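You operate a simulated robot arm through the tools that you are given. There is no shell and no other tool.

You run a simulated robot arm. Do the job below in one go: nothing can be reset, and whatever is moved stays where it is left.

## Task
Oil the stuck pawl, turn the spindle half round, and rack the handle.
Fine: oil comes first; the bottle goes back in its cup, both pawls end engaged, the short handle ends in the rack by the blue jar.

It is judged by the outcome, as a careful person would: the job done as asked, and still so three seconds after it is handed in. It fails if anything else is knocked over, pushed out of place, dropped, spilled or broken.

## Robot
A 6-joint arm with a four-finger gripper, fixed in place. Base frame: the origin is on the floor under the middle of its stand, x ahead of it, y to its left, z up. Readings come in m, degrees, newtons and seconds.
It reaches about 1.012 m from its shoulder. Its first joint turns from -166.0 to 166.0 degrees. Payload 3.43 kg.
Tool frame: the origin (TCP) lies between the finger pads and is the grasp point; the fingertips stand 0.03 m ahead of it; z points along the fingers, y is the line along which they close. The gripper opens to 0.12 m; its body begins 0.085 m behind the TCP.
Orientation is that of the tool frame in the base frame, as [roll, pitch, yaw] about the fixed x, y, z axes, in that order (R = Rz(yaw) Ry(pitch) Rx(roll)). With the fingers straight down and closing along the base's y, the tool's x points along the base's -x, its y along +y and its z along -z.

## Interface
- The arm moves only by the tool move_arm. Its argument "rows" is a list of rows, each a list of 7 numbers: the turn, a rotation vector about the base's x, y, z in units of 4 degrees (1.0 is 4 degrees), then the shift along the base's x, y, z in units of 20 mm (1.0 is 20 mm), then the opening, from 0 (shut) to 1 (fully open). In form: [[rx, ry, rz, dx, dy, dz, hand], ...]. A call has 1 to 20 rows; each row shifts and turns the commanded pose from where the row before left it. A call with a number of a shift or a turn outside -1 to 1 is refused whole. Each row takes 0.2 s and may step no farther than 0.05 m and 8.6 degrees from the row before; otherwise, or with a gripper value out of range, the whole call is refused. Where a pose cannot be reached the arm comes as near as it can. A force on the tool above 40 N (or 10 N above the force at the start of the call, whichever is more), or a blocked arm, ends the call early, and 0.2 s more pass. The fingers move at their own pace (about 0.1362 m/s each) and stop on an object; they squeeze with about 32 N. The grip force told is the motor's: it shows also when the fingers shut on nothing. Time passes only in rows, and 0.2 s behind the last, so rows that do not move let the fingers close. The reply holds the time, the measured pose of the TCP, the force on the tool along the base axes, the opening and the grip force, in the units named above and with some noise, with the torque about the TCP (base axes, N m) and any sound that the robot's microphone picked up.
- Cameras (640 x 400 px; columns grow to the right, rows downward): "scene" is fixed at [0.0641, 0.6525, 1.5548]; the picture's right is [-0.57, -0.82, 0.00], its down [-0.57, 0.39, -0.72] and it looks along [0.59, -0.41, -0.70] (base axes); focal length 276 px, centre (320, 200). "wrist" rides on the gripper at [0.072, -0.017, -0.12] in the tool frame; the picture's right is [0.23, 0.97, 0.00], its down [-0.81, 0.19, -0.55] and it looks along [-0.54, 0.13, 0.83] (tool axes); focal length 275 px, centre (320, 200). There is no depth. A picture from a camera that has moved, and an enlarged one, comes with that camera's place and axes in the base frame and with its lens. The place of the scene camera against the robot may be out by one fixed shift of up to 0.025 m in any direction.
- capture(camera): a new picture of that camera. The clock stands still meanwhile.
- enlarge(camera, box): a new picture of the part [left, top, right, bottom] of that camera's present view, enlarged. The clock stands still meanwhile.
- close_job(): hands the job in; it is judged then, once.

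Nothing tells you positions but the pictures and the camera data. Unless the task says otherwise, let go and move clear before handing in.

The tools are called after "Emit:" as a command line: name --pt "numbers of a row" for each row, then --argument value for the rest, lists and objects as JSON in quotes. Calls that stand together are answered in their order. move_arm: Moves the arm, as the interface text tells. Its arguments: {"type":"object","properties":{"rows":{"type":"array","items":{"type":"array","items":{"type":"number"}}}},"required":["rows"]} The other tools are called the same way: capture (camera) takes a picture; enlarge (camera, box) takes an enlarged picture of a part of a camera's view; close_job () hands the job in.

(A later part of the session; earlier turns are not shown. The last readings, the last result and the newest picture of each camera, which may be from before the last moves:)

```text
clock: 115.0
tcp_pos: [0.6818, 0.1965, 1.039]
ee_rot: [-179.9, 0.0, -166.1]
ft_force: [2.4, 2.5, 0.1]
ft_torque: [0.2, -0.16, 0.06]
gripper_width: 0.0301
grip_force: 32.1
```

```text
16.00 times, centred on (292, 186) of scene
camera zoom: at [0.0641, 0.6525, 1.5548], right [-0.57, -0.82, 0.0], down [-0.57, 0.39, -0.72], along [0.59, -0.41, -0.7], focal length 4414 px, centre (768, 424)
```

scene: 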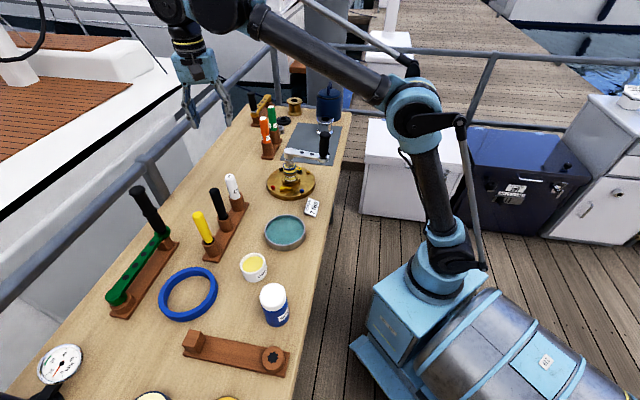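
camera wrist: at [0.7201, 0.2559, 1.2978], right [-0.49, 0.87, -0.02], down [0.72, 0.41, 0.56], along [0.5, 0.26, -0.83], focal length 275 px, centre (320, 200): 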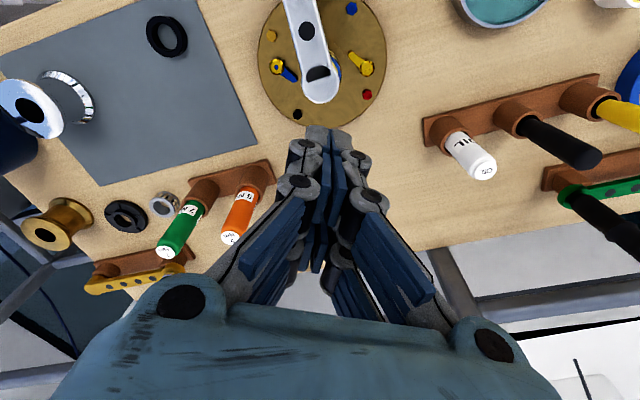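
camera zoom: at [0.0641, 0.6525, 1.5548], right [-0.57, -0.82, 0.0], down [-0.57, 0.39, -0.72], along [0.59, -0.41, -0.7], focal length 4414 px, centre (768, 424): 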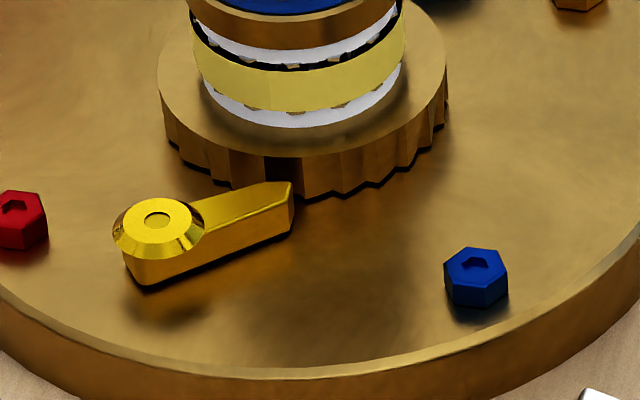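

Clockwise the gear turns freely with almost no force. To follow a half turn that way, I need to regrip with the wrist wound the other way, so I'll release, rise and rotate the gripper about 170°.

Emit:
move_arm --pt "0 0 0 0 0 0 0.4" --pt "0 0 0 0 0 0 0.7" --pt "0 0 0 0 0 0 0.7" --pt "0 0 0 0 0 1 0.7" --pt "0 0 0 0 0 1 0.7" --pt "0 0 0 0 0 1 0.7" --pt "0 0 0 0 0 1 0.7" --pt "0 0 0 0 0 1 0.7" --pt "0 0 0 0 0 1 0.7" --pt "0 0 1 0 0 0 0.7" --pt "0 0 1 0 0 0 0.7" --pt "0 0 1 0 0 0 0.7" --pt "0 0 1 0 0 0 0.7" --pt "0 0 1 0 0 0 0.7" --pt "0 0 1 0 0 0 0.7" --pt "0 0 1 0 0 0 0.7" --pt "0 0 1 0 0 0 0.7" --pt "0 0 1 0 0 0 0.7" --pt "0 0 1 0 0 0 0.7"

Emit:
move_arm --pt "0 0 1 0 0 0 0.7" --pt "0 0 1 0 0 0 0.7" --pt "0 0 1 0 0 0 0.7" --pt "0 0 1 0 0 0 0.7" --pt "0 0 1 0 0 0 0.7" --pt "0 0 1 0 0 0 0.7" --pt "0 0 1 0 0 0 0.7" --pt "0 0 1 0 0 0 0.7" --pt "0 0 1 0 0 0 0.7" --pt "0 0 1 0 0 0 0.7" --pt "0 0 1 0 0 0 0.7" --pt "0 0 1 0 0 0 0.7" --pt "0 0 1 0 0 0 0.7" --pt "0 0 1 0 0 0 0.7" --pt "0 0 1 0 0 0 0.7" --pt "0 0 1 0 0 0 0.7" --pt "0 0 1 0 0 0 0.7"

Emit:
move_arm --pt "0 0 1 0 0 0 0.7" --pt "0 0 1 0 0 0 0.7" --pt "0 0 1 0 0 0 0.7" --pt "0 0 1 0 0 0 0.7" --pt "0 0 1 0 0 0 0.7" --pt "0 0 1 0 0 0 0.7" --pt "0 0 1 0 0 0 0.7" --pt "0 0 1 0 0 0 0.7" --pt "0 0 1 0 0 0 0.7" --pt "0 0 1 0 0 0 0.7" --pt "0 0 1 0 0 0 0.7" --pt "0 0 1 0 0 0 0.7" --pt "0 0 1 0 0 0 0.7" --pt "0 0 1 0 0 0 0.7" --pt "0 0 1 0 0 0 0.7" --pt "0 0 1 0 0 0 0.7"

Emit:
capture --camera "wrist"

Emit:
enlarge --camera "scene" --box '[265, 90, 365, 190]'

```text
clock: 119.0
tcp_pos: [0.6823, 0.1953, 1.1583]
ee_rot: [-179.8, 0.0, -126.2]
ft_force: [-0.4, -0.2, -1.0]
ft_torque: [0.01, 0.02, 0.01]
gripper_width: 0.0841
grip_force: 0.0
```

```text
clock: 122.6
tcp_pos: [0.6821, 0.1962, 1.158]
ee_rot: [-180.0, 0.1, -58.2]
ft_force: [-0.2, -0.3, 0.2]
ft_torque: [-0.03, -0.01, -0.01]
gripper_width: 0.0838
grip_force: 0.0
```

```text
clock: 126.0
tcp_pos: [0.6816, 0.1954, 1.159]
ee_rot: [-179.8, 0.1, 5.9]
ft_force: [0.2, -0.3, 0.5]
ft_torque: [0.0, 0.01, 0.02]
gripper_width: 0.0838
grip_force: 0.0
```

```text
taken
camera wrist: at [0.7514, 0.2207, 1.2782], right [0.33, -0.94, 0.0], down [-0.79, -0.28, 0.55], along [-0.52, -0.18, -0.83], focal length 275 px, centre (320, 200)
```

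wrist: 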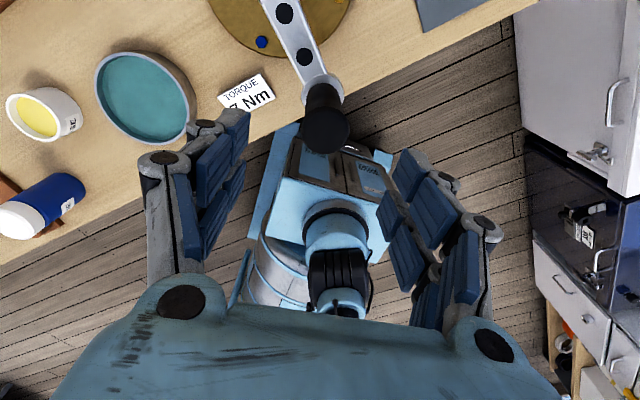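

```text
4.00 times, centred on (315, 140) of scene
camera zoom: at [0.0641, 0.6525, 1.5548], right [-0.57, -0.82, 0.0], down [-0.57, 0.39, -0.72], along [0.59, -0.41, -0.7], focal length 1104 px, centre (340, 440)
```

zoom: 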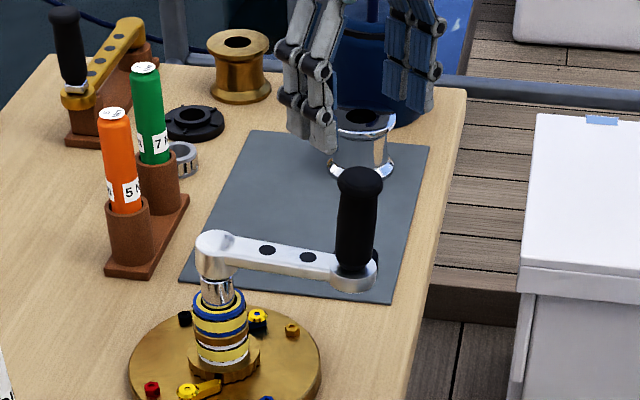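

Emit:
enlarge --camera "wrist" --box '[270, 60, 390, 160]'

```text
4.00 times, centred on (330, 110) of wrist
camera zoom: at [0.7514, 0.2207, 1.2782], right [0.33, -0.94, 0.0], down [-0.79, -0.28, 0.55], along [-0.52, -0.18, -0.83], focal length 1101 px, centre (280, 560)
```

zoom: 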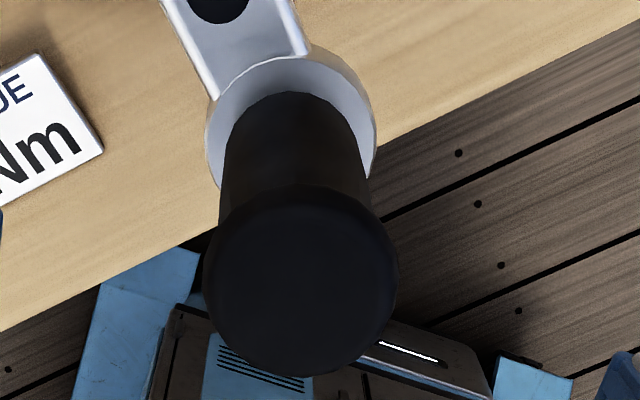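

Emit:
move_arm --pt "0 0 0 0.13 0 -1 0.7" --pt "0 0 0 0 0 -1 0.7" --pt "0 0 0 0 0 -1 0.7" --pt "0 0 0 0 0 -1 0.7" --pt "0 0 0 0 0 -1 0.7" --pt "0 0 0 0 0 -0.95 0.7" --pt "0 0 0 0 0 0 0.5" --pt "0 0 0 0 0 0 0.35" --pt "0 0 0 0 0 0 0" --pt "0 0 0 0 0 0 0"

Emit:
capture --camera "wrist"

```text
clock: 128.2
tcp_pos: [0.6848, 0.1965, 1.0393]
ee_rot: [-179.8, 0.1, 5.8]
ft_force: [-1.3, -0.9, 0.5]
ft_torque: [0.06, 0.03, 0.01]
gripper_width: 0.0306
grip_force: 32.1
```

```text
taken
camera wrist: at [0.7539, 0.2214, 1.1581], right [0.33, -0.94, 0.0], down [-0.79, -0.27, 0.55], along [-0.52, -0.18, -0.83], focal length 275 px, centre (320, 200)
```

wrist: 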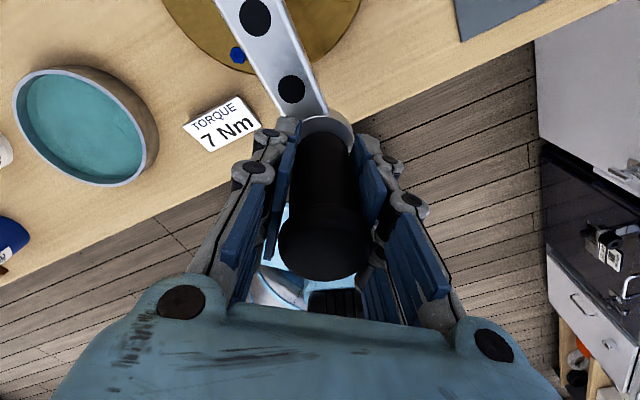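

Gripped with almost no residual force. Now turning clockwise, the first 18°.

Emit:
move_arm --pt "0 0 -0.75 -0.2201 0.2527 0 0" --pt "0 0 -0.75 -0.2065 0.2639 0 0" --pt "0 0 -0.75 -0.1924 0.2743 0 0" --pt "0 0 -0.75 -0.1778 0.284 0 0" --pt "0 0 -0.75 -0.1627 0.2929 0 0" --pt "0 0 -0.75 -0.1471 0.3011 0 0"

Emit:
enlarge --camera "scene" --box '[262, 120, 352, 205]'

```text
clock: 129.6
tcp_pos: [0.6622, 0.2293, 1.0407]
ee_rot: [-179.7, 0.0, -12.2]
ft_force: [5.0, 1.6, 0.1]
ft_torque: [0.1, -0.28, 0.0]
gripper_width: 0.0305
grip_force: 31.9
```

```text
4.71 times, centred on (307, 162) of scene
camera zoom: at [0.0641, 0.6525, 1.5548], right [-0.57, -0.82, 0.0], down [-0.57, 0.39, -0.72], along [0.59, -0.41, -0.7], focal length 1298 px, centre (381, 376)
```

zoom: 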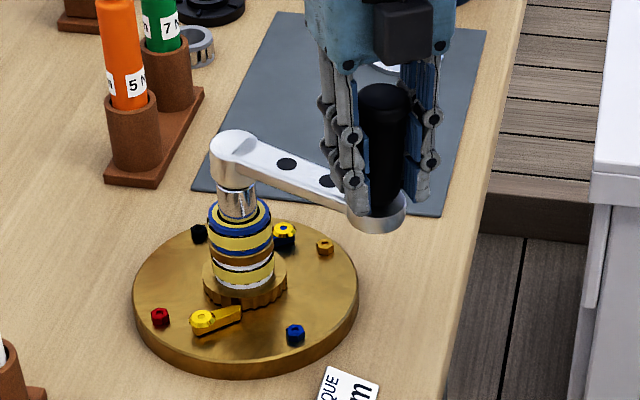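

Turning smoothly. Next 30°.

Emit:
move_arm --pt "0 0 -0.75 -0.1012 0.3184 0 0" --pt "0 0 -0.75 -0.1149 0.3148 0 0" --pt "0 0 -0.75 -0.0983 0.3204 0 0" --pt "0 0 -0.75 -0.0814 0.3251 0 0" --pt "0 0 -0.75 -0.0642 0.3289 0 0" --pt "0 0 -0.75 -0.0469 0.3318 0 0" --pt "0 0 -0.75 -0.0295 0.3338 0 0" --pt "0 0 -0.75 -0.012 0.3349 0 0" --pt "0 0 -0.75 0.0056 0.3351 0 0" --pt "0 0 -0.75 0.0231 0.3343 0 0"

Emit:
enlarge --camera "scene" --box '[262, 120, 352, 205]'

```text
clock: 131.8
tcp_pos: [0.651, 0.2943, 1.0392]
ee_rot: [-179.9, 0.1, -42.3]
ft_force: [-10.0, 0.6, 5.1]
ft_torque: [0.02, 0.13, -0.04]
gripper_width: 0.0305
grip_force: 32.8
```

```text
4.71 times, centred on (307, 162) of scene
camera zoom: at [0.0641, 0.6525, 1.5548], right [-0.57, -0.82, 0.0], down [-0.57, 0.39, -0.72], along [0.59, -0.41, -0.7], focal length 1298 px, centre (381, 376)
```

zoom: 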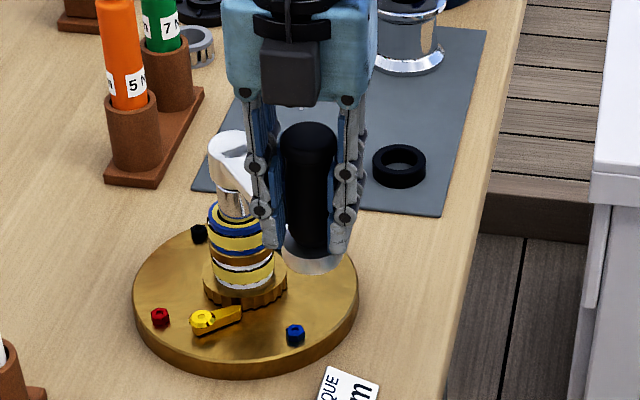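

Radial load is small; I'll trim the circle's centre slightly and go on another 30°.

Emit:
move_arm --pt "0 0 -0.75 0.0139 0.344 0.02 0" --pt "0 0 -0.75 0.0319 0.3419 0 0" --pt "0 0 -0.75 0.0677 0.3388 0 0" --pt "0 0 -0.75 0.0853 0.3348 0 0" --pt "0 0 -0.75 0.1027 0.3299 0 0" --pt "0 0 -0.75 0.1199 0.324 0 0" --pt "0 0 -0.75 0.1367 0.3173 0 0" --pt "0 0 -0.75 0.1531 0.3097 0 0" --pt "0 0 -0.75 0.1691 0.3013 0 0" --pt "0 0 -0.75 0.1846 0.292 0 0"

Emit:
enlarge --camera "scene" --box '[262, 120, 352, 205]'

```text
clock: 134.0
tcp_pos: [0.6596, 0.3572, 1.0471]
ee_rot: [-179.1, -0.2, -71.5]
ft_force: [0.6, 4.6, 6.5]
ft_torque: [-0.7, -0.71, 0.08]
gripper_width: 0.0313
grip_force: 32.1
stopped in row 10: the force on the tool passed its limit at 42 N (the readings are from after the stop); the commanded pose is now the measured one
```

```text
4.71 times, centred on (307, 162) of scene
camera zoom: at [0.0641, 0.6525, 1.5548], right [-0.57, -0.82, 0.0], down [-0.57, 0.39, -0.72], along [0.59, -0.41, -0.7], focal length 1298 px, centre (381, 376)
```

zoom: 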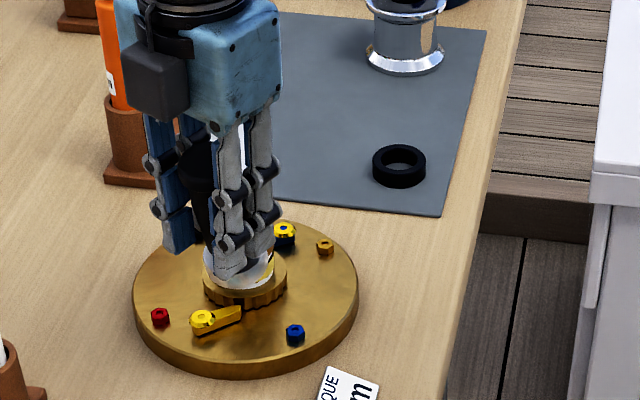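

The force limit tripped near the end of that arc and the arm backed off a little. I'll look at the state before doing anything else.

Emit:
capture --camera "wrist"

Emit:
enlarge --camera "scene" --box '[270, 130, 330, 205]'

Emit:
enlarge --camera "wrist" --box '[220, 40, 420, 180]'

```text
taken
camera wrist: at [0.6963, 0.2971, 1.1685], right [-0.85, -0.53, -0.01], down [-0.45, 0.71, 0.55], along [-0.28, 0.47, -0.84], focal length 275 px, centre (320, 200)
```

wrist: 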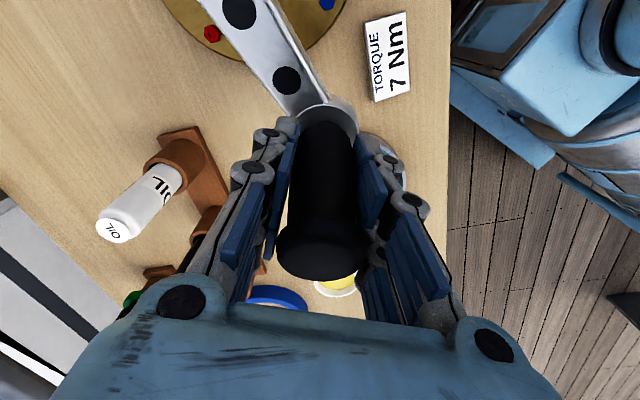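

```text
5.33 times, centred on (300, 168) of scene
camera zoom: at [0.0641, 0.6525, 1.5548], right [-0.57, -0.82, 0.0], down [-0.57, 0.39, -0.72], along [0.59, -0.41, -0.7], focal length 1472 px, centre (427, 373)
```

zoom: 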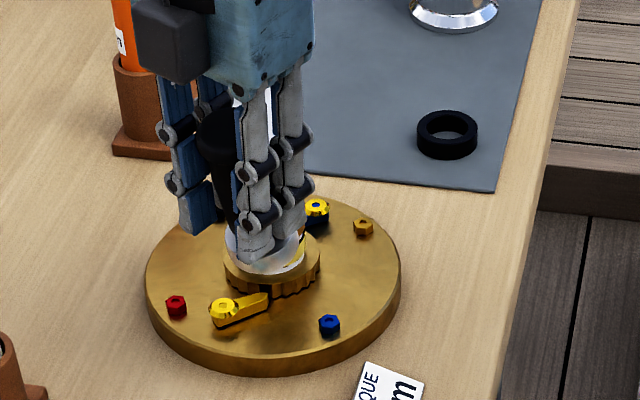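

```text
2.86 times, centred on (320, 110) of wrist
camera zoom: at [0.6963, 0.2971, 1.1685], right [-0.85, -0.53, -0.01], down [-0.45, 0.71, 0.55], along [-0.28, 0.47, -0.84], focal length 786 px, centre (320, 457)
```

zoom: 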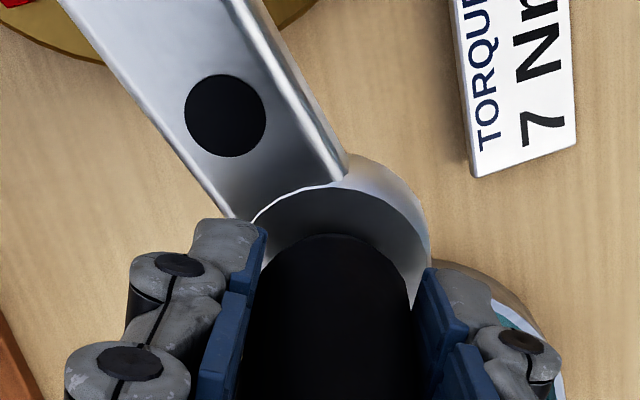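

The handle may be slightly lifted again. The safe remedy worked before: release, rise, and press the hub home.

Emit:
move_arm --pt "0 0 0 0 0 0 0.3" --pt "0 0 0 0 0 0 0.5" --pt "0 0 0 0 0 0 0.7" --pt "0 0 0 0 0 0.9 0.7" --pt "0 0 0 0 0 0.9 0.7" --pt "0 0 0 0 0 0.9 0.7" --pt "0 0 0 0 0 0.9 0.7" --pt "0 0 0 0 0 0.9 0.7" --pt "0 0 0 0 0 0.9 0.7" --pt "0 0 0 0 0 0.9 0.7"

Emit:
capture --camera "wrist"

Emit:
enlarge --camera "scene" --box '[255, 110, 345, 205]'

```text
clock: 136.2
tcp_pos: [0.6603, 0.3574, 1.1752]
ee_rot: [-179.2, -0.2, -71.6]
ft_force: [0.0, 0.5, -1.1]
ft_torque: [-0.01, 0.01, 0.02]
gripper_width: 0.0841
grip_force: 0.2
```

```text
taken
camera wrist: at [0.6969, 0.2963, 1.2947], right [-0.85, -0.53, -0.01], down [-0.45, 0.71, 0.55], along [-0.28, 0.47, -0.84], focal length 275 px, centre (320, 200)
```

wrist: 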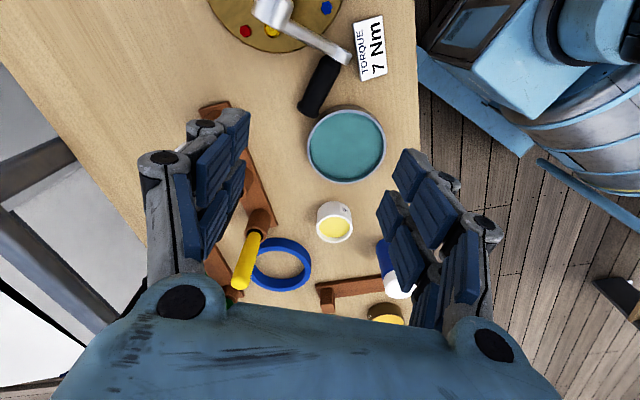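

```text
4.21 times, centred on (300, 158) of scene
camera zoom: at [0.0641, 0.6525, 1.5548], right [-0.57, -0.82, 0.0], down [-0.57, 0.39, -0.72], along [0.59, -0.41, -0.7], focal length 1162 px, centre (404, 379)
```

zoom: 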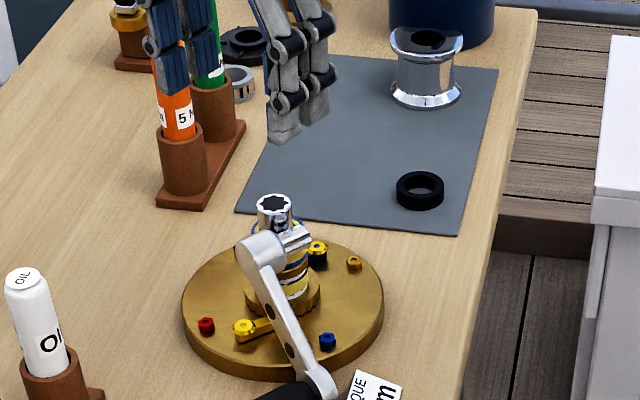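

The handle came off the spindle when I let go and now lies on the plate. I need to see exactly how it lies and whether anything was disturbed.

Emit:
enlarge --camera "scene" --box '[250, 140, 350, 240]'

Emit:
enlarge --camera "scene" --box '[275, 145, 315, 185]'

Emit:
enlarge --camera "wrist" --box '[200, 0, 400, 190]'

Emit:
capture --camera "scene"

```text
4.00 times, centred on (300, 190) of scene
camera zoom: at [0.0641, 0.6525, 1.5548], right [-0.57, -0.82, 0.0], down [-0.57, 0.39, -0.72], along [0.59, -0.41, -0.7], focal length 1104 px, centre (400, 240)
```

zoom: 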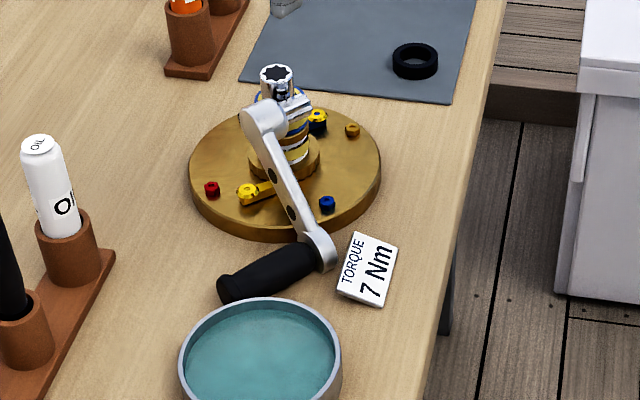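

```text
10.00 times, centred on (295, 165) of scene
camera zoom: at [0.0641, 0.6525, 1.5548], right [-0.57, -0.82, 0.0], down [-0.57, 0.39, -0.72], along [0.59, -0.41, -0.7], focal length 2759 px, centre (570, 550)
```

zoom: 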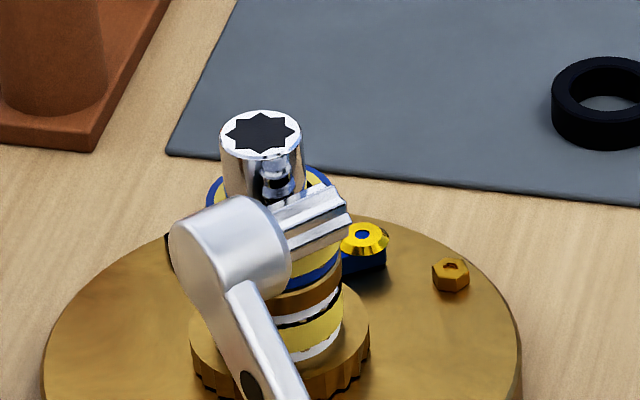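

```text
2.11 times, centred on (300, 95) of wrist
camera zoom: at [0.6969, 0.2963, 1.2947], right [-0.85, -0.53, -0.01], down [-0.45, 0.71, 0.55], along [-0.28, 0.47, -0.84], focal length 580 px, centre (362, 421)
```

zoom: 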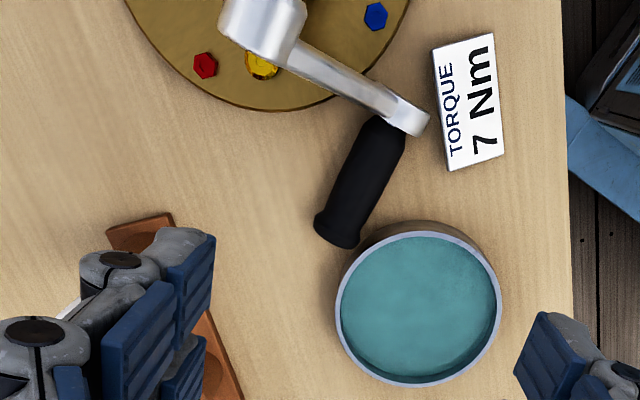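

```text
taken
```

scene: 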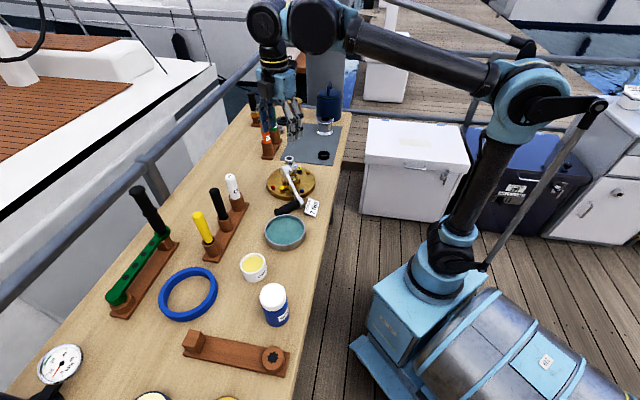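

The handle slid off its spline and now lies against the spindle, with its grip on the bench; nothing else appears moved. I'll inspect it from above on the far side, including the star socket's orientation, to know how far the spindle has turned.

Emit:
move_arm --pt "0 0 0 0.96 -0.98 0.1 0.7" --pt "0 0 0 0.96 -0.98 0.1 0.7" --pt "0 0 0 0.96 -0.98 0.1 0.7" --pt "0 0 0 0.96 -0.98 0.1 0.7" --pt "0 0 0 0.96 -0.98 0.1 0.7" --pt "0 0 0 0.96 -0.98 0.1 0.7" --pt "0 0 0 0.96 -0.98 0.1 0.7" --pt "0 0 0 0.96 -0.98 0.1 0.7" --pt "0 0 0 0.96 -0.98 0.1 0.7" --pt "0 0 0 0.96 -0.98 0.1 0.7"

Emit:
capture --camera "wrist"

Emit:
enlarge --camera "wrist" --box '[240, 130, 420, 290]'

```text
clock: 138.4
tcp_pos: [0.8539, 0.1638, 1.1932]
ee_rot: [-179.3, -0.2, -71.5]
ft_force: [-0.4, 0.0, 1.1]
ft_torque: [-0.01, -0.03, -0.02]
gripper_width: 0.084
grip_force: 0.1
```

```text
taken
camera wrist: at [0.8907, 0.1012, 1.3139], right [-0.85, -0.53, -0.01], down [-0.45, 0.71, 0.55], along [-0.28, 0.47, -0.84], focal length 275 px, centre (320, 200)
```

wrist: 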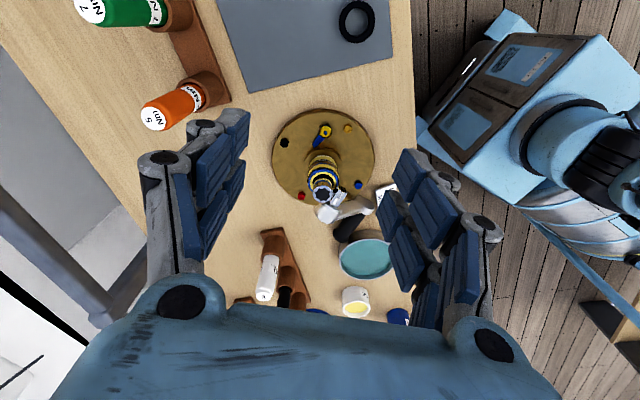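

```text
2.50 times, centred on (330, 210) of wrist
camera zoom: at [0.8907, 0.1012, 1.3139], right [-0.85, -0.53, -0.01], down [-0.45, 0.71, 0.55], along [-0.28, 0.47, -0.84], focal length 688 px, centre (295, 175)
```

zoom: 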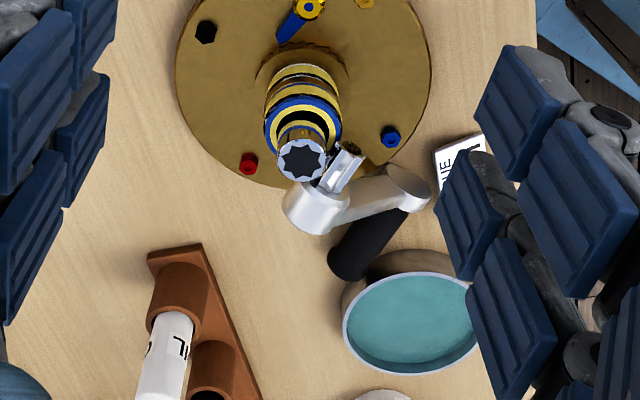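

Emit:
enlarge --camera "wrist" --box '[300, 165, 360, 215]'

Emit:
enlarge --camera "wrist" --box '[313, 178, 333, 200]'

Emit:
enlarge --camera "wrist" --box '[310, 170, 410, 250]'

```text
8.00 times, centred on (330, 190) of wrist
camera zoom: at [0.8907, 0.1012, 1.3139], right [-0.85, -0.53, -0.01], down [-0.45, 0.71, 0.55], along [-0.28, 0.47, -0.84], focal length 2202 px, centre (240, 280)
```

zoom: 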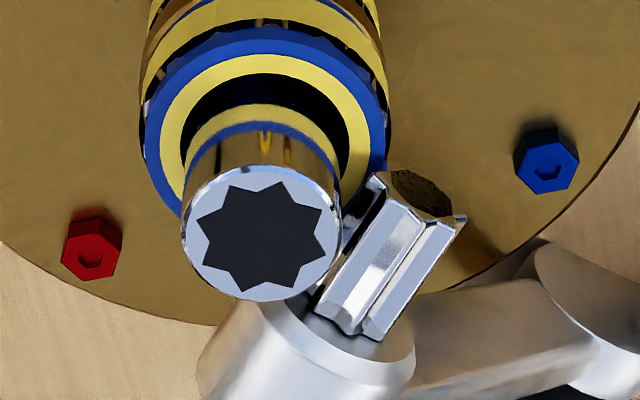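

```text
16.00 times, centred on (323, 189) of wrist
camera zoom: at [0.8907, 0.1012, 1.3139], right [-0.85, -0.53, -0.01], down [-0.45, 0.71, 0.55], along [-0.28, 0.47, -0.84], focal length 4404 px, centre (272, 376)
```

zoom: 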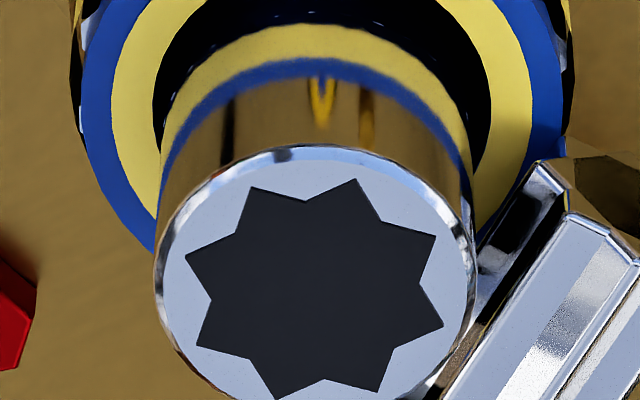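

```text
5.00 times, centred on (360, 210) of wrist
camera zoom: at [0.8907, 0.1012, 1.3139], right [-0.85, -0.53, -0.01], down [-0.45, 0.71, 0.55], along [-0.28, 0.47, -0.84], focal length 1376 px, centre (120, 150)
```

zoom: 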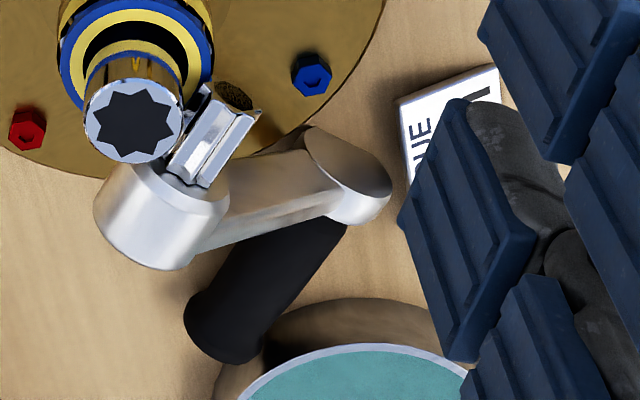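

I've measured it: the hub leans near (0.752, 0.312, 0.955), the boss sits near (0.653, 0.322, 0.865), and the grip lies along +y on the bench. The star socket shows the spindle turned about 74° so far. I'll pinch the sloping arm bar, stand the handle upright and set it back on the spindle as a regrasp station. First I'll go to a pre-grasp pose.

Emit:
move_arm --pt "0 0 1 -0.65 0.426 0.05 0.5" --pt "0 0 1 -0.65 0.426 0.05 0.5" --pt "0 0 1 -0.65 0.426 0.05 0.5" --pt "0 0 1 -0.65 0.426 0.05 0.5" --pt "0 0 1 -0.65 0.426 0.05 0.5" --pt "0 0 1 -0.65 0.426 0.05 0.5" --pt "0 0 1 -0.65 0.426 0 0.5" --pt "0 0 1 -0.65 0.426 0 0.5" --pt "0 0 1 -0.65 0.426 0 0.5" --pt "0 0 1 -0.65 0.426 0 0.5" --pt "0 0 1 -0.65 0.426 0 0.5" --pt "0 0 1 -0.65 0.426 0 0.5" --pt "0 0 1 -0.65 0.426 0 0.5" --pt "0 0 1 -0.65 0.426 0 0.5" --pt "0 0 1 -0.65 0.426 0 0.5" --pt "0 0 1 -0.65 0.426 0 0.5" --pt "0 0 1 -0.65 0.426 0 0.5" --pt "0 0 0.87 -0.65 0.426 0 0.5"

Emit:
move_arm --pt "0 -0.955 0 0 0 0 0.5" --pt "0 -0.955 0 0 0 0 0.5" --pt "0 -0.955 0 0 0 0 0.5" --pt "0 -0.955 0 0 0 0 0.5" --pt "0 -0.955 0 0 0 0 0.5" --pt "0 -0.955 0 0 0 0 0.5" --pt "0 -0.955 0 0 0 0 0.5" --pt "0 -0.955 0 0 0 0 0.5" --pt "0 -0.955 0 0 0 0 0.5" --pt "0 -0.955 0 0 0 0 0.5" --pt "0 -0.955 0 0 0 0 0.5"

Emit:
capture --camera "wrist"

Emit:
capture --camera "scene"

```text
clock: 142.2
tcp_pos: [0.6194, 0.3157, 1.1982]
ee_rot: [-179.1, -0.2, -0.1]
ft_force: [0.1, -0.3, -0.2]
ft_torque: [0.03, -0.01, 0.0]
gripper_width: 0.06
grip_force: 0.0
```

```text
clock: 144.6
tcp_pos: [0.6186, 0.314, 1.2002]
ee_rot: [-179.0, -42.3, -0.2]
ft_force: [1.2, 0.4, 0.4]
ft_torque: [0.0, 0.0, -0.02]
gripper_width: 0.0599
grip_force: 0.0
```

```text
taken
camera wrist: at [0.5908, 0.3302, 1.3365], right [0.18, -0.97, 0.14], down [-0.97, -0.2, -0.14], along [0.16, -0.11, -0.98], focal length 275 px, centre (320, 200)
```

wrist: 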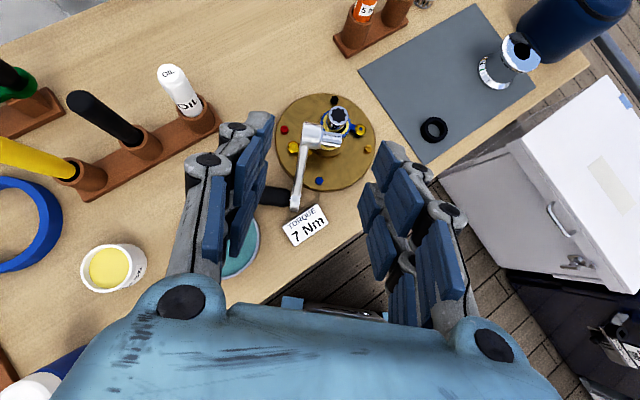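

```text
taken
```

scene: 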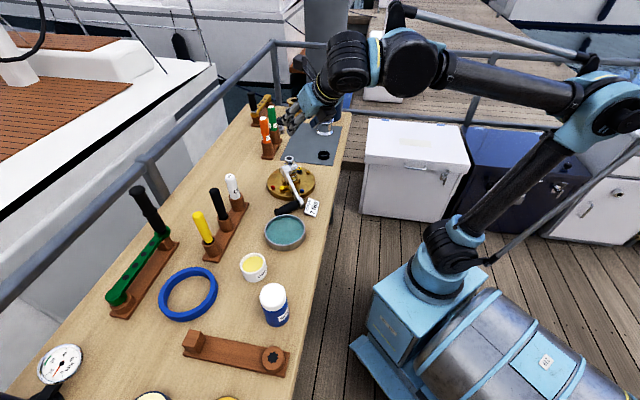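

Emit:
enlarge --camera "wrist" --box '[250, 85, 390, 215]'

Emit:
enlarge --camera "scene" --box '[265, 145, 335, 220]'

```text
3.08 times, centred on (320, 150) of wrist
camera zoom: at [0.5908, 0.3302, 1.3365], right [0.18, -0.97, 0.14], down [-0.97, -0.2, -0.14], along [0.16, -0.11, -0.98], focal length 847 px, centre (320, 354)
```

zoom: 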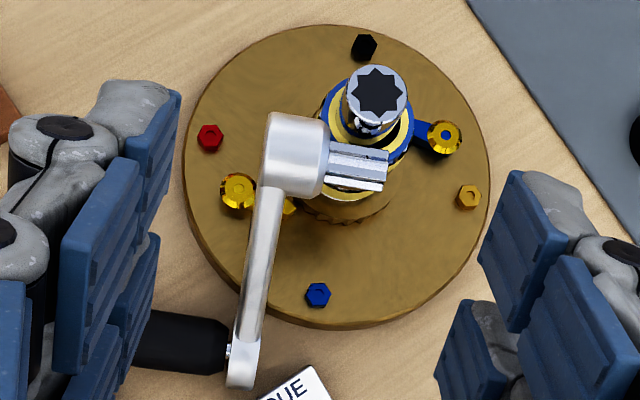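

```text
5.33 times, centred on (300, 182) of scene
camera zoom: at [0.0641, 0.6525, 1.5548], right [-0.57, -0.82, 0.0], down [-0.57, 0.39, -0.72], along [0.59, -0.41, -0.7], focal length 1472 px, centre (427, 293)
```

zoom: 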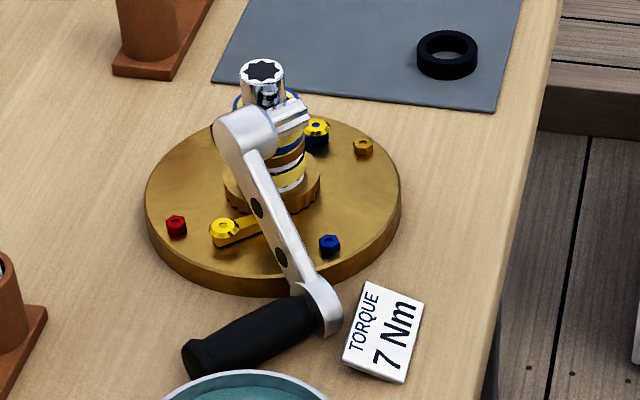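

The handle's bar is clear from above. I'll drop to the pre-grasp point and then approach perpendicular to the bar.

Emit:
move_arm --pt "0 0 0 -0.013 0.017 -0.924 0.5" --pt "0 0 0 -0.013 0.017 -0.924 0.5" --pt "0 0 0 -0.013 0.017 -0.924 0.5" --pt "0 0 0 -0.013 0.017 -0.924 0.5" --pt "0 0 0 -0.013 0.017 -0.924 0.5" --pt "0 0 0 -0.013 0.017 -0.924 0.5" --pt "0 0 0 -0.013 0.017 -0.924 0.5" --pt "0 0 0 -0.013 0.017 -0.924 0.5" --pt "0 0 0 -0.013 0.017 -0.924 0.5" --pt "0 0 0 -0.013 0.017 -0.924 0.5" --pt "0 0 0 -0.013 0.017 -0.924 0.5"

Emit:
capture --camera "wrist"

Emit:
enlarge --camera "scene" --box '[250, 120, 370, 240]'

```text
clock: 147.0
tcp_pos: [0.6158, 0.3175, 0.9953]
ee_rot: [-178.9, -42.3, -0.1]
ft_force: [0.1, -0.5, 0.1]
ft_torque: [0.0, 0.02, -0.02]
gripper_width: 0.0598
grip_force: 0.1
```

```text
taken
camera wrist: at [0.5885, 0.3333, 1.1329], right [0.18, -0.97, 0.14], down [-0.97, -0.2, -0.14], along [0.16, -0.11, -0.98], focal length 275 px, centre (320, 200)
```

wrist: 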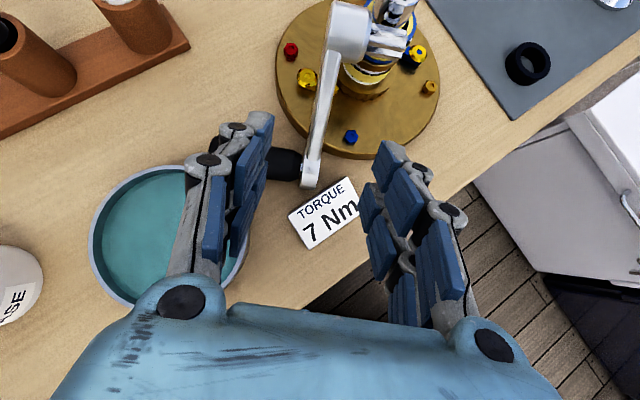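

```text
3.33 times, centred on (310, 180) of scene
camera zoom: at [0.0641, 0.6525, 1.5548], right [-0.57, -0.82, 0.0], down [-0.57, 0.39, -0.72], along [0.59, -0.41, -0.7], focal length 920 px, centre (353, 267)
```

zoom: 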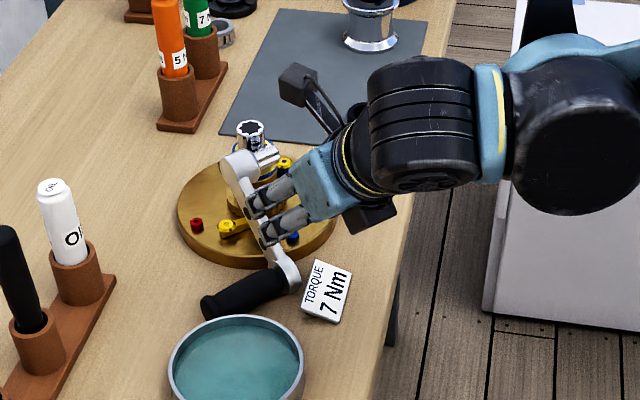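

Emit:
move_arm --pt "0 0 0 0.505 0.019 -0.544 0.5" --pt "0 0 0 0.505 0.019 -0.544 0.5" --pt "0 0 0 0.505 0.019 -0.544 0.5" --pt "0 0 0 0.505 0.019 -0.544 0.5" --pt "0 0 0 0.505 0.019 -0.544 0.5"

Emit:
capture --camera "wrist"

Emit:
enlarge --camera "scene" --box '[255, 140, 345, 220]'

```text
clock: 148.2
tcp_pos: [0.6646, 0.3196, 0.9431]
ee_rot: [-179.0, -42.3, -0.2]
ft_force: [0.3, 0.8, -0.1]
ft_torque: [-0.02, 0.04, 0.01]
gripper_width: 0.0599
grip_force: 0.1
```

```text
taken
camera wrist: at [0.6377, 0.3354, 1.0787], right [0.18, -0.97, 0.14], down [-0.97, -0.2, -0.14], along [0.16, -0.11, -0.98], focal length 275 px, centre (320, 200)
```

wrist: 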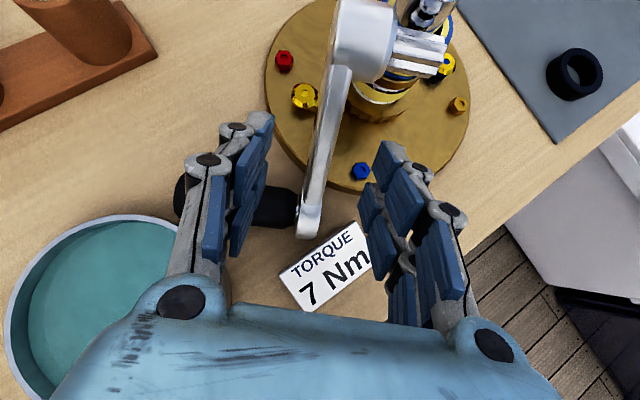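

```text
5.00 times, centred on (300, 180) of scene
camera zoom: at [0.0641, 0.6525, 1.5548], right [-0.57, -0.82, 0.0], down [-0.57, 0.39, -0.72], along [0.59, -0.41, -0.7], focal length 1380 px, centre (420, 300)
```

zoom: 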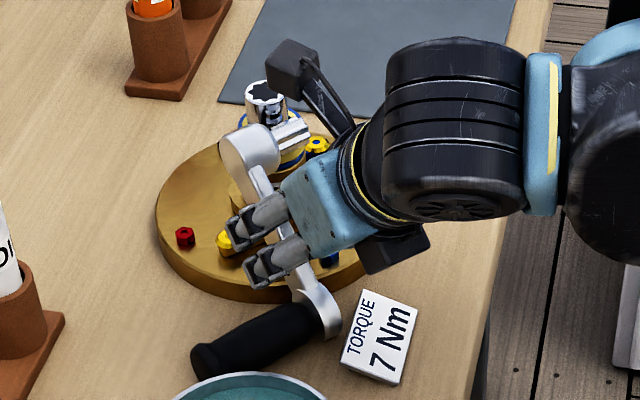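

Emit:
move_arm --pt "0 0 0 0.5 0.015 -0.55 0.5" --pt "0 0 0 0.5 0.015 -0.55 0.5" --pt "0 0 0 0.5 0.015 -0.55 0.5"

Emit:
capture --camera "wrist"

Emit:
enlarge --camera "scene" --box '[265, 145, 335, 215]'

```text
clock: 149.0
tcp_pos: [0.6957, 0.3216, 0.9093]
ee_rot: [-179.0, -42.3, -0.1]
ft_force: [-3.9, -2.5, 14.7]
ft_torque: [-0.66, 0.1, -0.19]
gripper_width: 0.065
grip_force: 3.9
```

```text
taken
camera wrist: at [0.6673, 0.3372, 1.0453], right [0.18, -0.97, 0.14], down [-0.97, -0.2, -0.14], along [0.16, -0.11, -0.98], focal length 275 px, centre (320, 200)
```

wrist: 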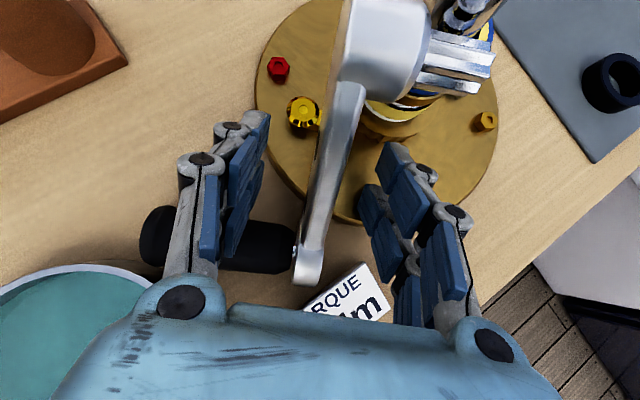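

```text
5.71 times, centred on (300, 180) of scene
camera zoom: at [0.0641, 0.6525, 1.5548], right [-0.57, -0.82, 0.0], down [-0.57, 0.39, -0.72], along [0.59, -0.41, -0.7], focal length 1577 px, centre (434, 314)
```

zoom: 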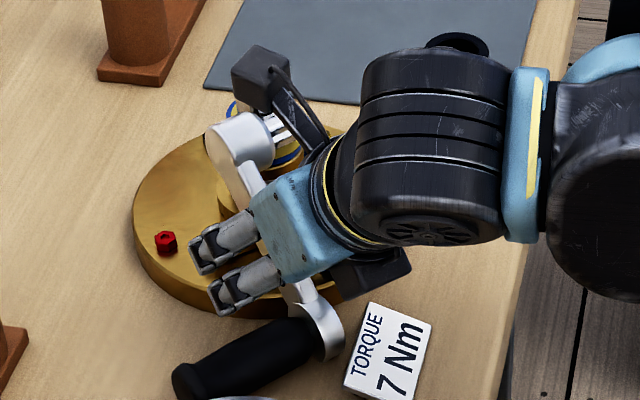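

A fingertip touched the blue bolt's top. I'll back off a little up the bar before closing.

Emit:
move_arm --pt "0 0 0 0 0 0.3 0.5" --pt "0 0 0 0.12 0 0.2 0.5"

Emit:
enlarge --camera "wrist" --box '[230, 40, 430, 200]'

```text
clock: 149.6
tcp_pos: [0.6975, 0.32, 0.9178]
ee_rot: [-179.0, -42.2, -0.1]
ft_force: [0.0, 0.6, -0.4]
ft_torque: [0.03, 0.01, -0.01]
gripper_width: 0.0603
grip_force: 0.1
```

```text
2.50 times, centred on (330, 120) of wrist
camera zoom: at [0.6704, 0.3362, 1.0546], right [0.18, -0.97, 0.14], down [-0.97, -0.2, -0.14], along [0.16, -0.11, -0.98], focal length 688 px, centre (295, 400)
```

zoom: 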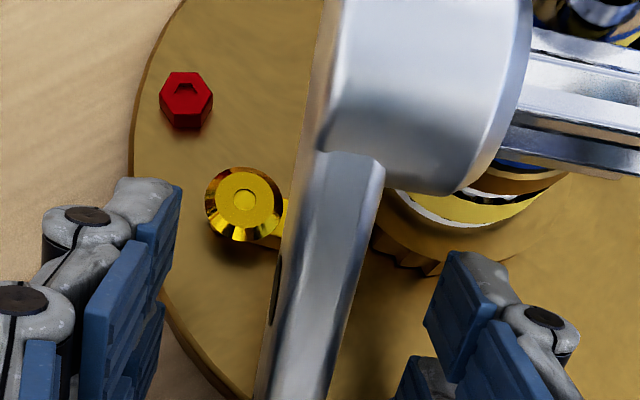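

Emit:
move_arm --pt "0 0 0 0.13 0 -0.14 0.5" --pt "0 0 0 0 0 0 0.35" --pt "0 0 0 0 0 0 0.25" --pt "0 0 0 0 0 0 0.15"

Emit:
capture --camera "wrist"

```text
clock: 150.6
tcp_pos: [0.7009, 0.3207, 0.915]
ee_rot: [-179.0, -42.2, -0.1]
ft_force: [0.9, -0.6, 0.6]
ft_torque: [0.01, 0.04, -0.01]
gripper_width: 0.018
grip_force: 0.1
```

```text
taken
camera wrist: at [0.6729, 0.3364, 1.0522], right [0.18, -0.97, 0.14], down [-0.97, -0.2, -0.14], along [0.16, -0.11, -0.98], focal length 275 px, centre (320, 200)
```

wrist: 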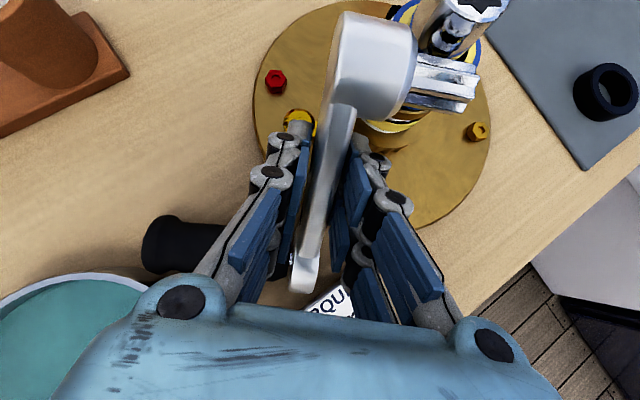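

Emit:
move_arm --pt "0 0 0 0 0 0 0" --pt "0 0 0 0 0 0 0" --pt "0 0 0 0 0 0 0"

Emit:
capture --camera "wrist"

Emit:
enlarge --camera "scene" --box '[265, 145, 335, 215]'

```text
clock: 151.4
tcp_pos: [0.7017, 0.3213, 0.9169]
ee_rot: [-178.9, -42.2, -0.1]
ft_force: [-0.7, 2.3, 0.3]
ft_torque: [0.03, -0.01, 0.0]
gripper_width: 0.0133
grip_force: 31.9
```

```text
taken
camera wrist: at [0.6728, 0.3365, 1.0521], right [0.18, -0.97, 0.14], down [-0.97, -0.2, -0.14], along [0.16, -0.11, -0.98], focal length 275 px, centre (320, 200)
```

wrist: 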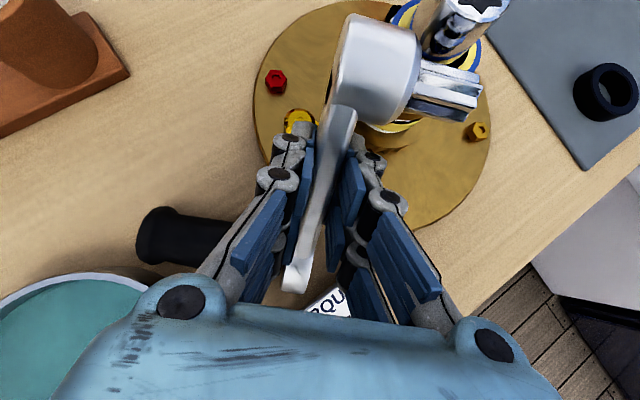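

```text
5.71 times, centred on (300, 180) of scene
camera zoom: at [0.0641, 0.6525, 1.5548], right [-0.57, -0.82, 0.0], down [-0.57, 0.39, -0.72], along [0.59, -0.41, -0.7], focal length 1577 px, centre (434, 314)
```

zoom: 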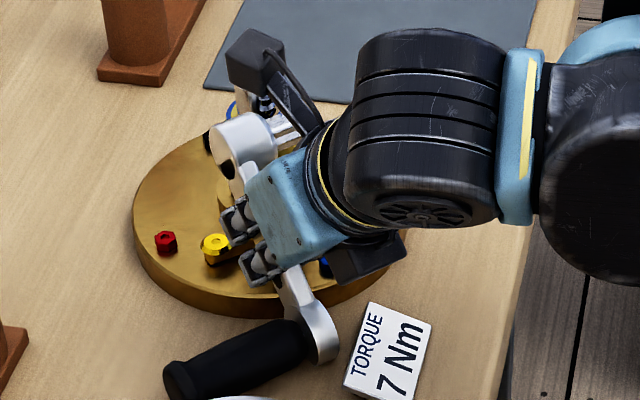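

The bar is gripped (13 mm, full force). I'll lift gently away from the spindle.

Emit:
move_arm --pt "0 0 0 -0.1 0 0.2 0" --pt "0 0 0 -0.2 0 0.3 0" --pt "0 0 0 -0.2 0 0.4 0" --pt "0 0 0 -0.2 0 0.5 0" --pt "0 0 0 -0.2 0 0.7 0" --pt "0 0 0 -0.2 0 0.8 0"

Emit:
capture --camera "wrist"

Emit:
enlarge --camera "scene" --box '[250, 120, 350, 220]'

```text
clock: 152.8
tcp_pos: [0.6788, 0.3202, 0.9738]
ee_rot: [-179.0, -42.2, -0.1]
ft_force: [0.6, -0.2, -3.8]
ft_torque: [-0.03, 0.05, 0.0]
gripper_width: 0.0135
grip_force: 31.4
```

```text
taken
camera wrist: at [0.6506, 0.3365, 1.11], right [0.18, -0.97, 0.14], down [-0.97, -0.2, -0.14], along [0.16, -0.11, -0.98], focal length 275 px, centre (320, 200)
```

wrist: 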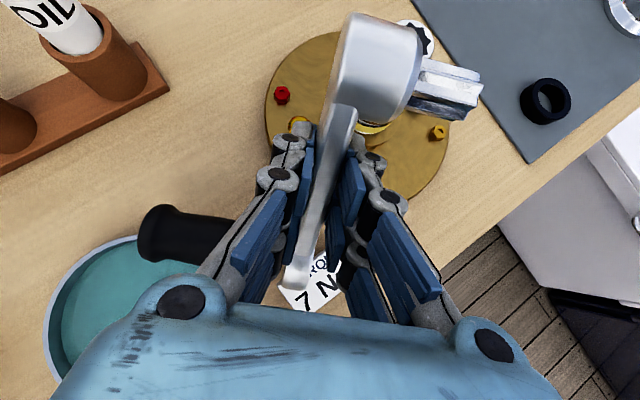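

```text
4.00 times, centred on (300, 170) of scene
camera zoom: at [0.0641, 0.6525, 1.5548], right [-0.57, -0.82, 0.0], down [-0.57, 0.39, -0.72], along [0.59, -0.41, -0.7], focal length 1104 px, centre (400, 320)
```

zoom: 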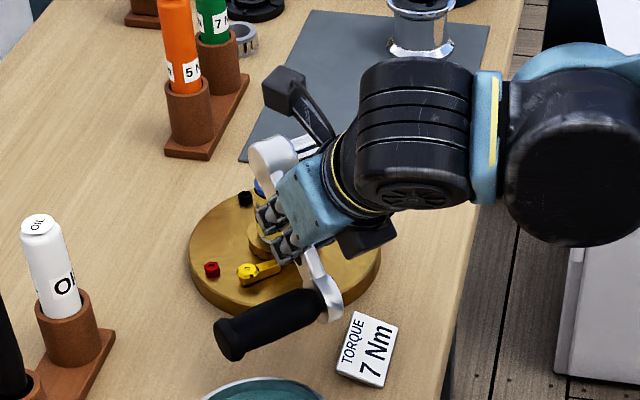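

The handle is off the bench and balanced in the grip (about 4 N). I'll raise it well clear and rotate it upright in free air.

Emit:
move_arm --pt "0 0 0 -0.4 0 1 0" --pt "0 0 0 -0.4 0 1 0" --pt "0 0 0 -0.4 0 1 0" --pt "0 0 0 -0.4 0 1 0" --pt "0 0 0 -0.4 0 1 0" --pt "0 0 0 -0.4 0 1 0" --pt "0 0 0 -0.4 0 1 0" --pt "0 0 0 -0.4 0 1 0" --pt "0 -0.994 0 0 0 0.2 0" --pt "0 -0.994 0 0 0 0.2 0" --pt "0 -0.994 0 0 0 0.2 0" --pt "0 -0.994 0 0 0 0.2 0" --pt "0 -0.994 0 0 0 0.2 0" --pt "0 -0.994 0 0 0 0.2 0" --pt "0 -0.994 0 0 0 0 0" --pt "0 -0.994 0 0 0 0 0" --pt "0 -0.994 0 0 0 0 0" --pt "0 -0.994 0 0 0 0 0" --pt "0 -0.994 0 0 0 0 0" --pt "0 -0.994 0 0 0 0 0"

Emit:
capture --camera "wrist"

Emit:
capture --camera "scene"

```text
clock: 157.0
tcp_pos: [0.616, 0.3207, 1.1586]
ee_rot: [-77.2, -89.9, -102.0]
ft_force: [0.2, -0.5, -3.6]
ft_torque: [-0.03, 0.07, -0.02]
gripper_width: 0.0134
grip_force: 31.7
```

```text
taken
camera wrist: at [0.4943, 0.3369, 1.2286], right [0.01, -0.97, 0.23], down [-0.55, -0.2, -0.81], along [0.84, -0.11, -0.54], focal length 275 px, centre (320, 200)
```

wrist: 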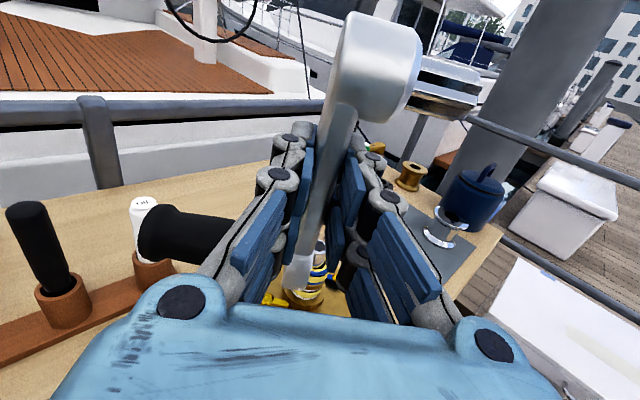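

```text
taken
```

scene: 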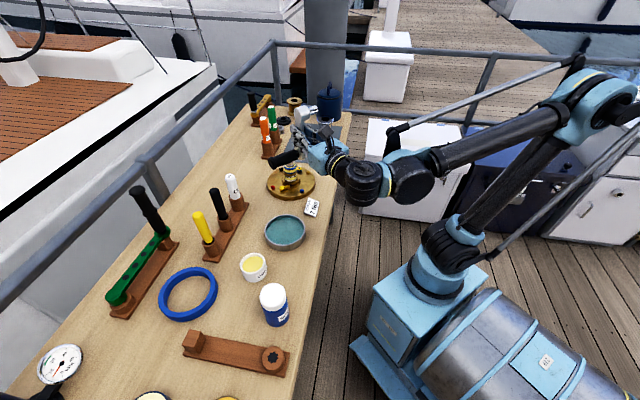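

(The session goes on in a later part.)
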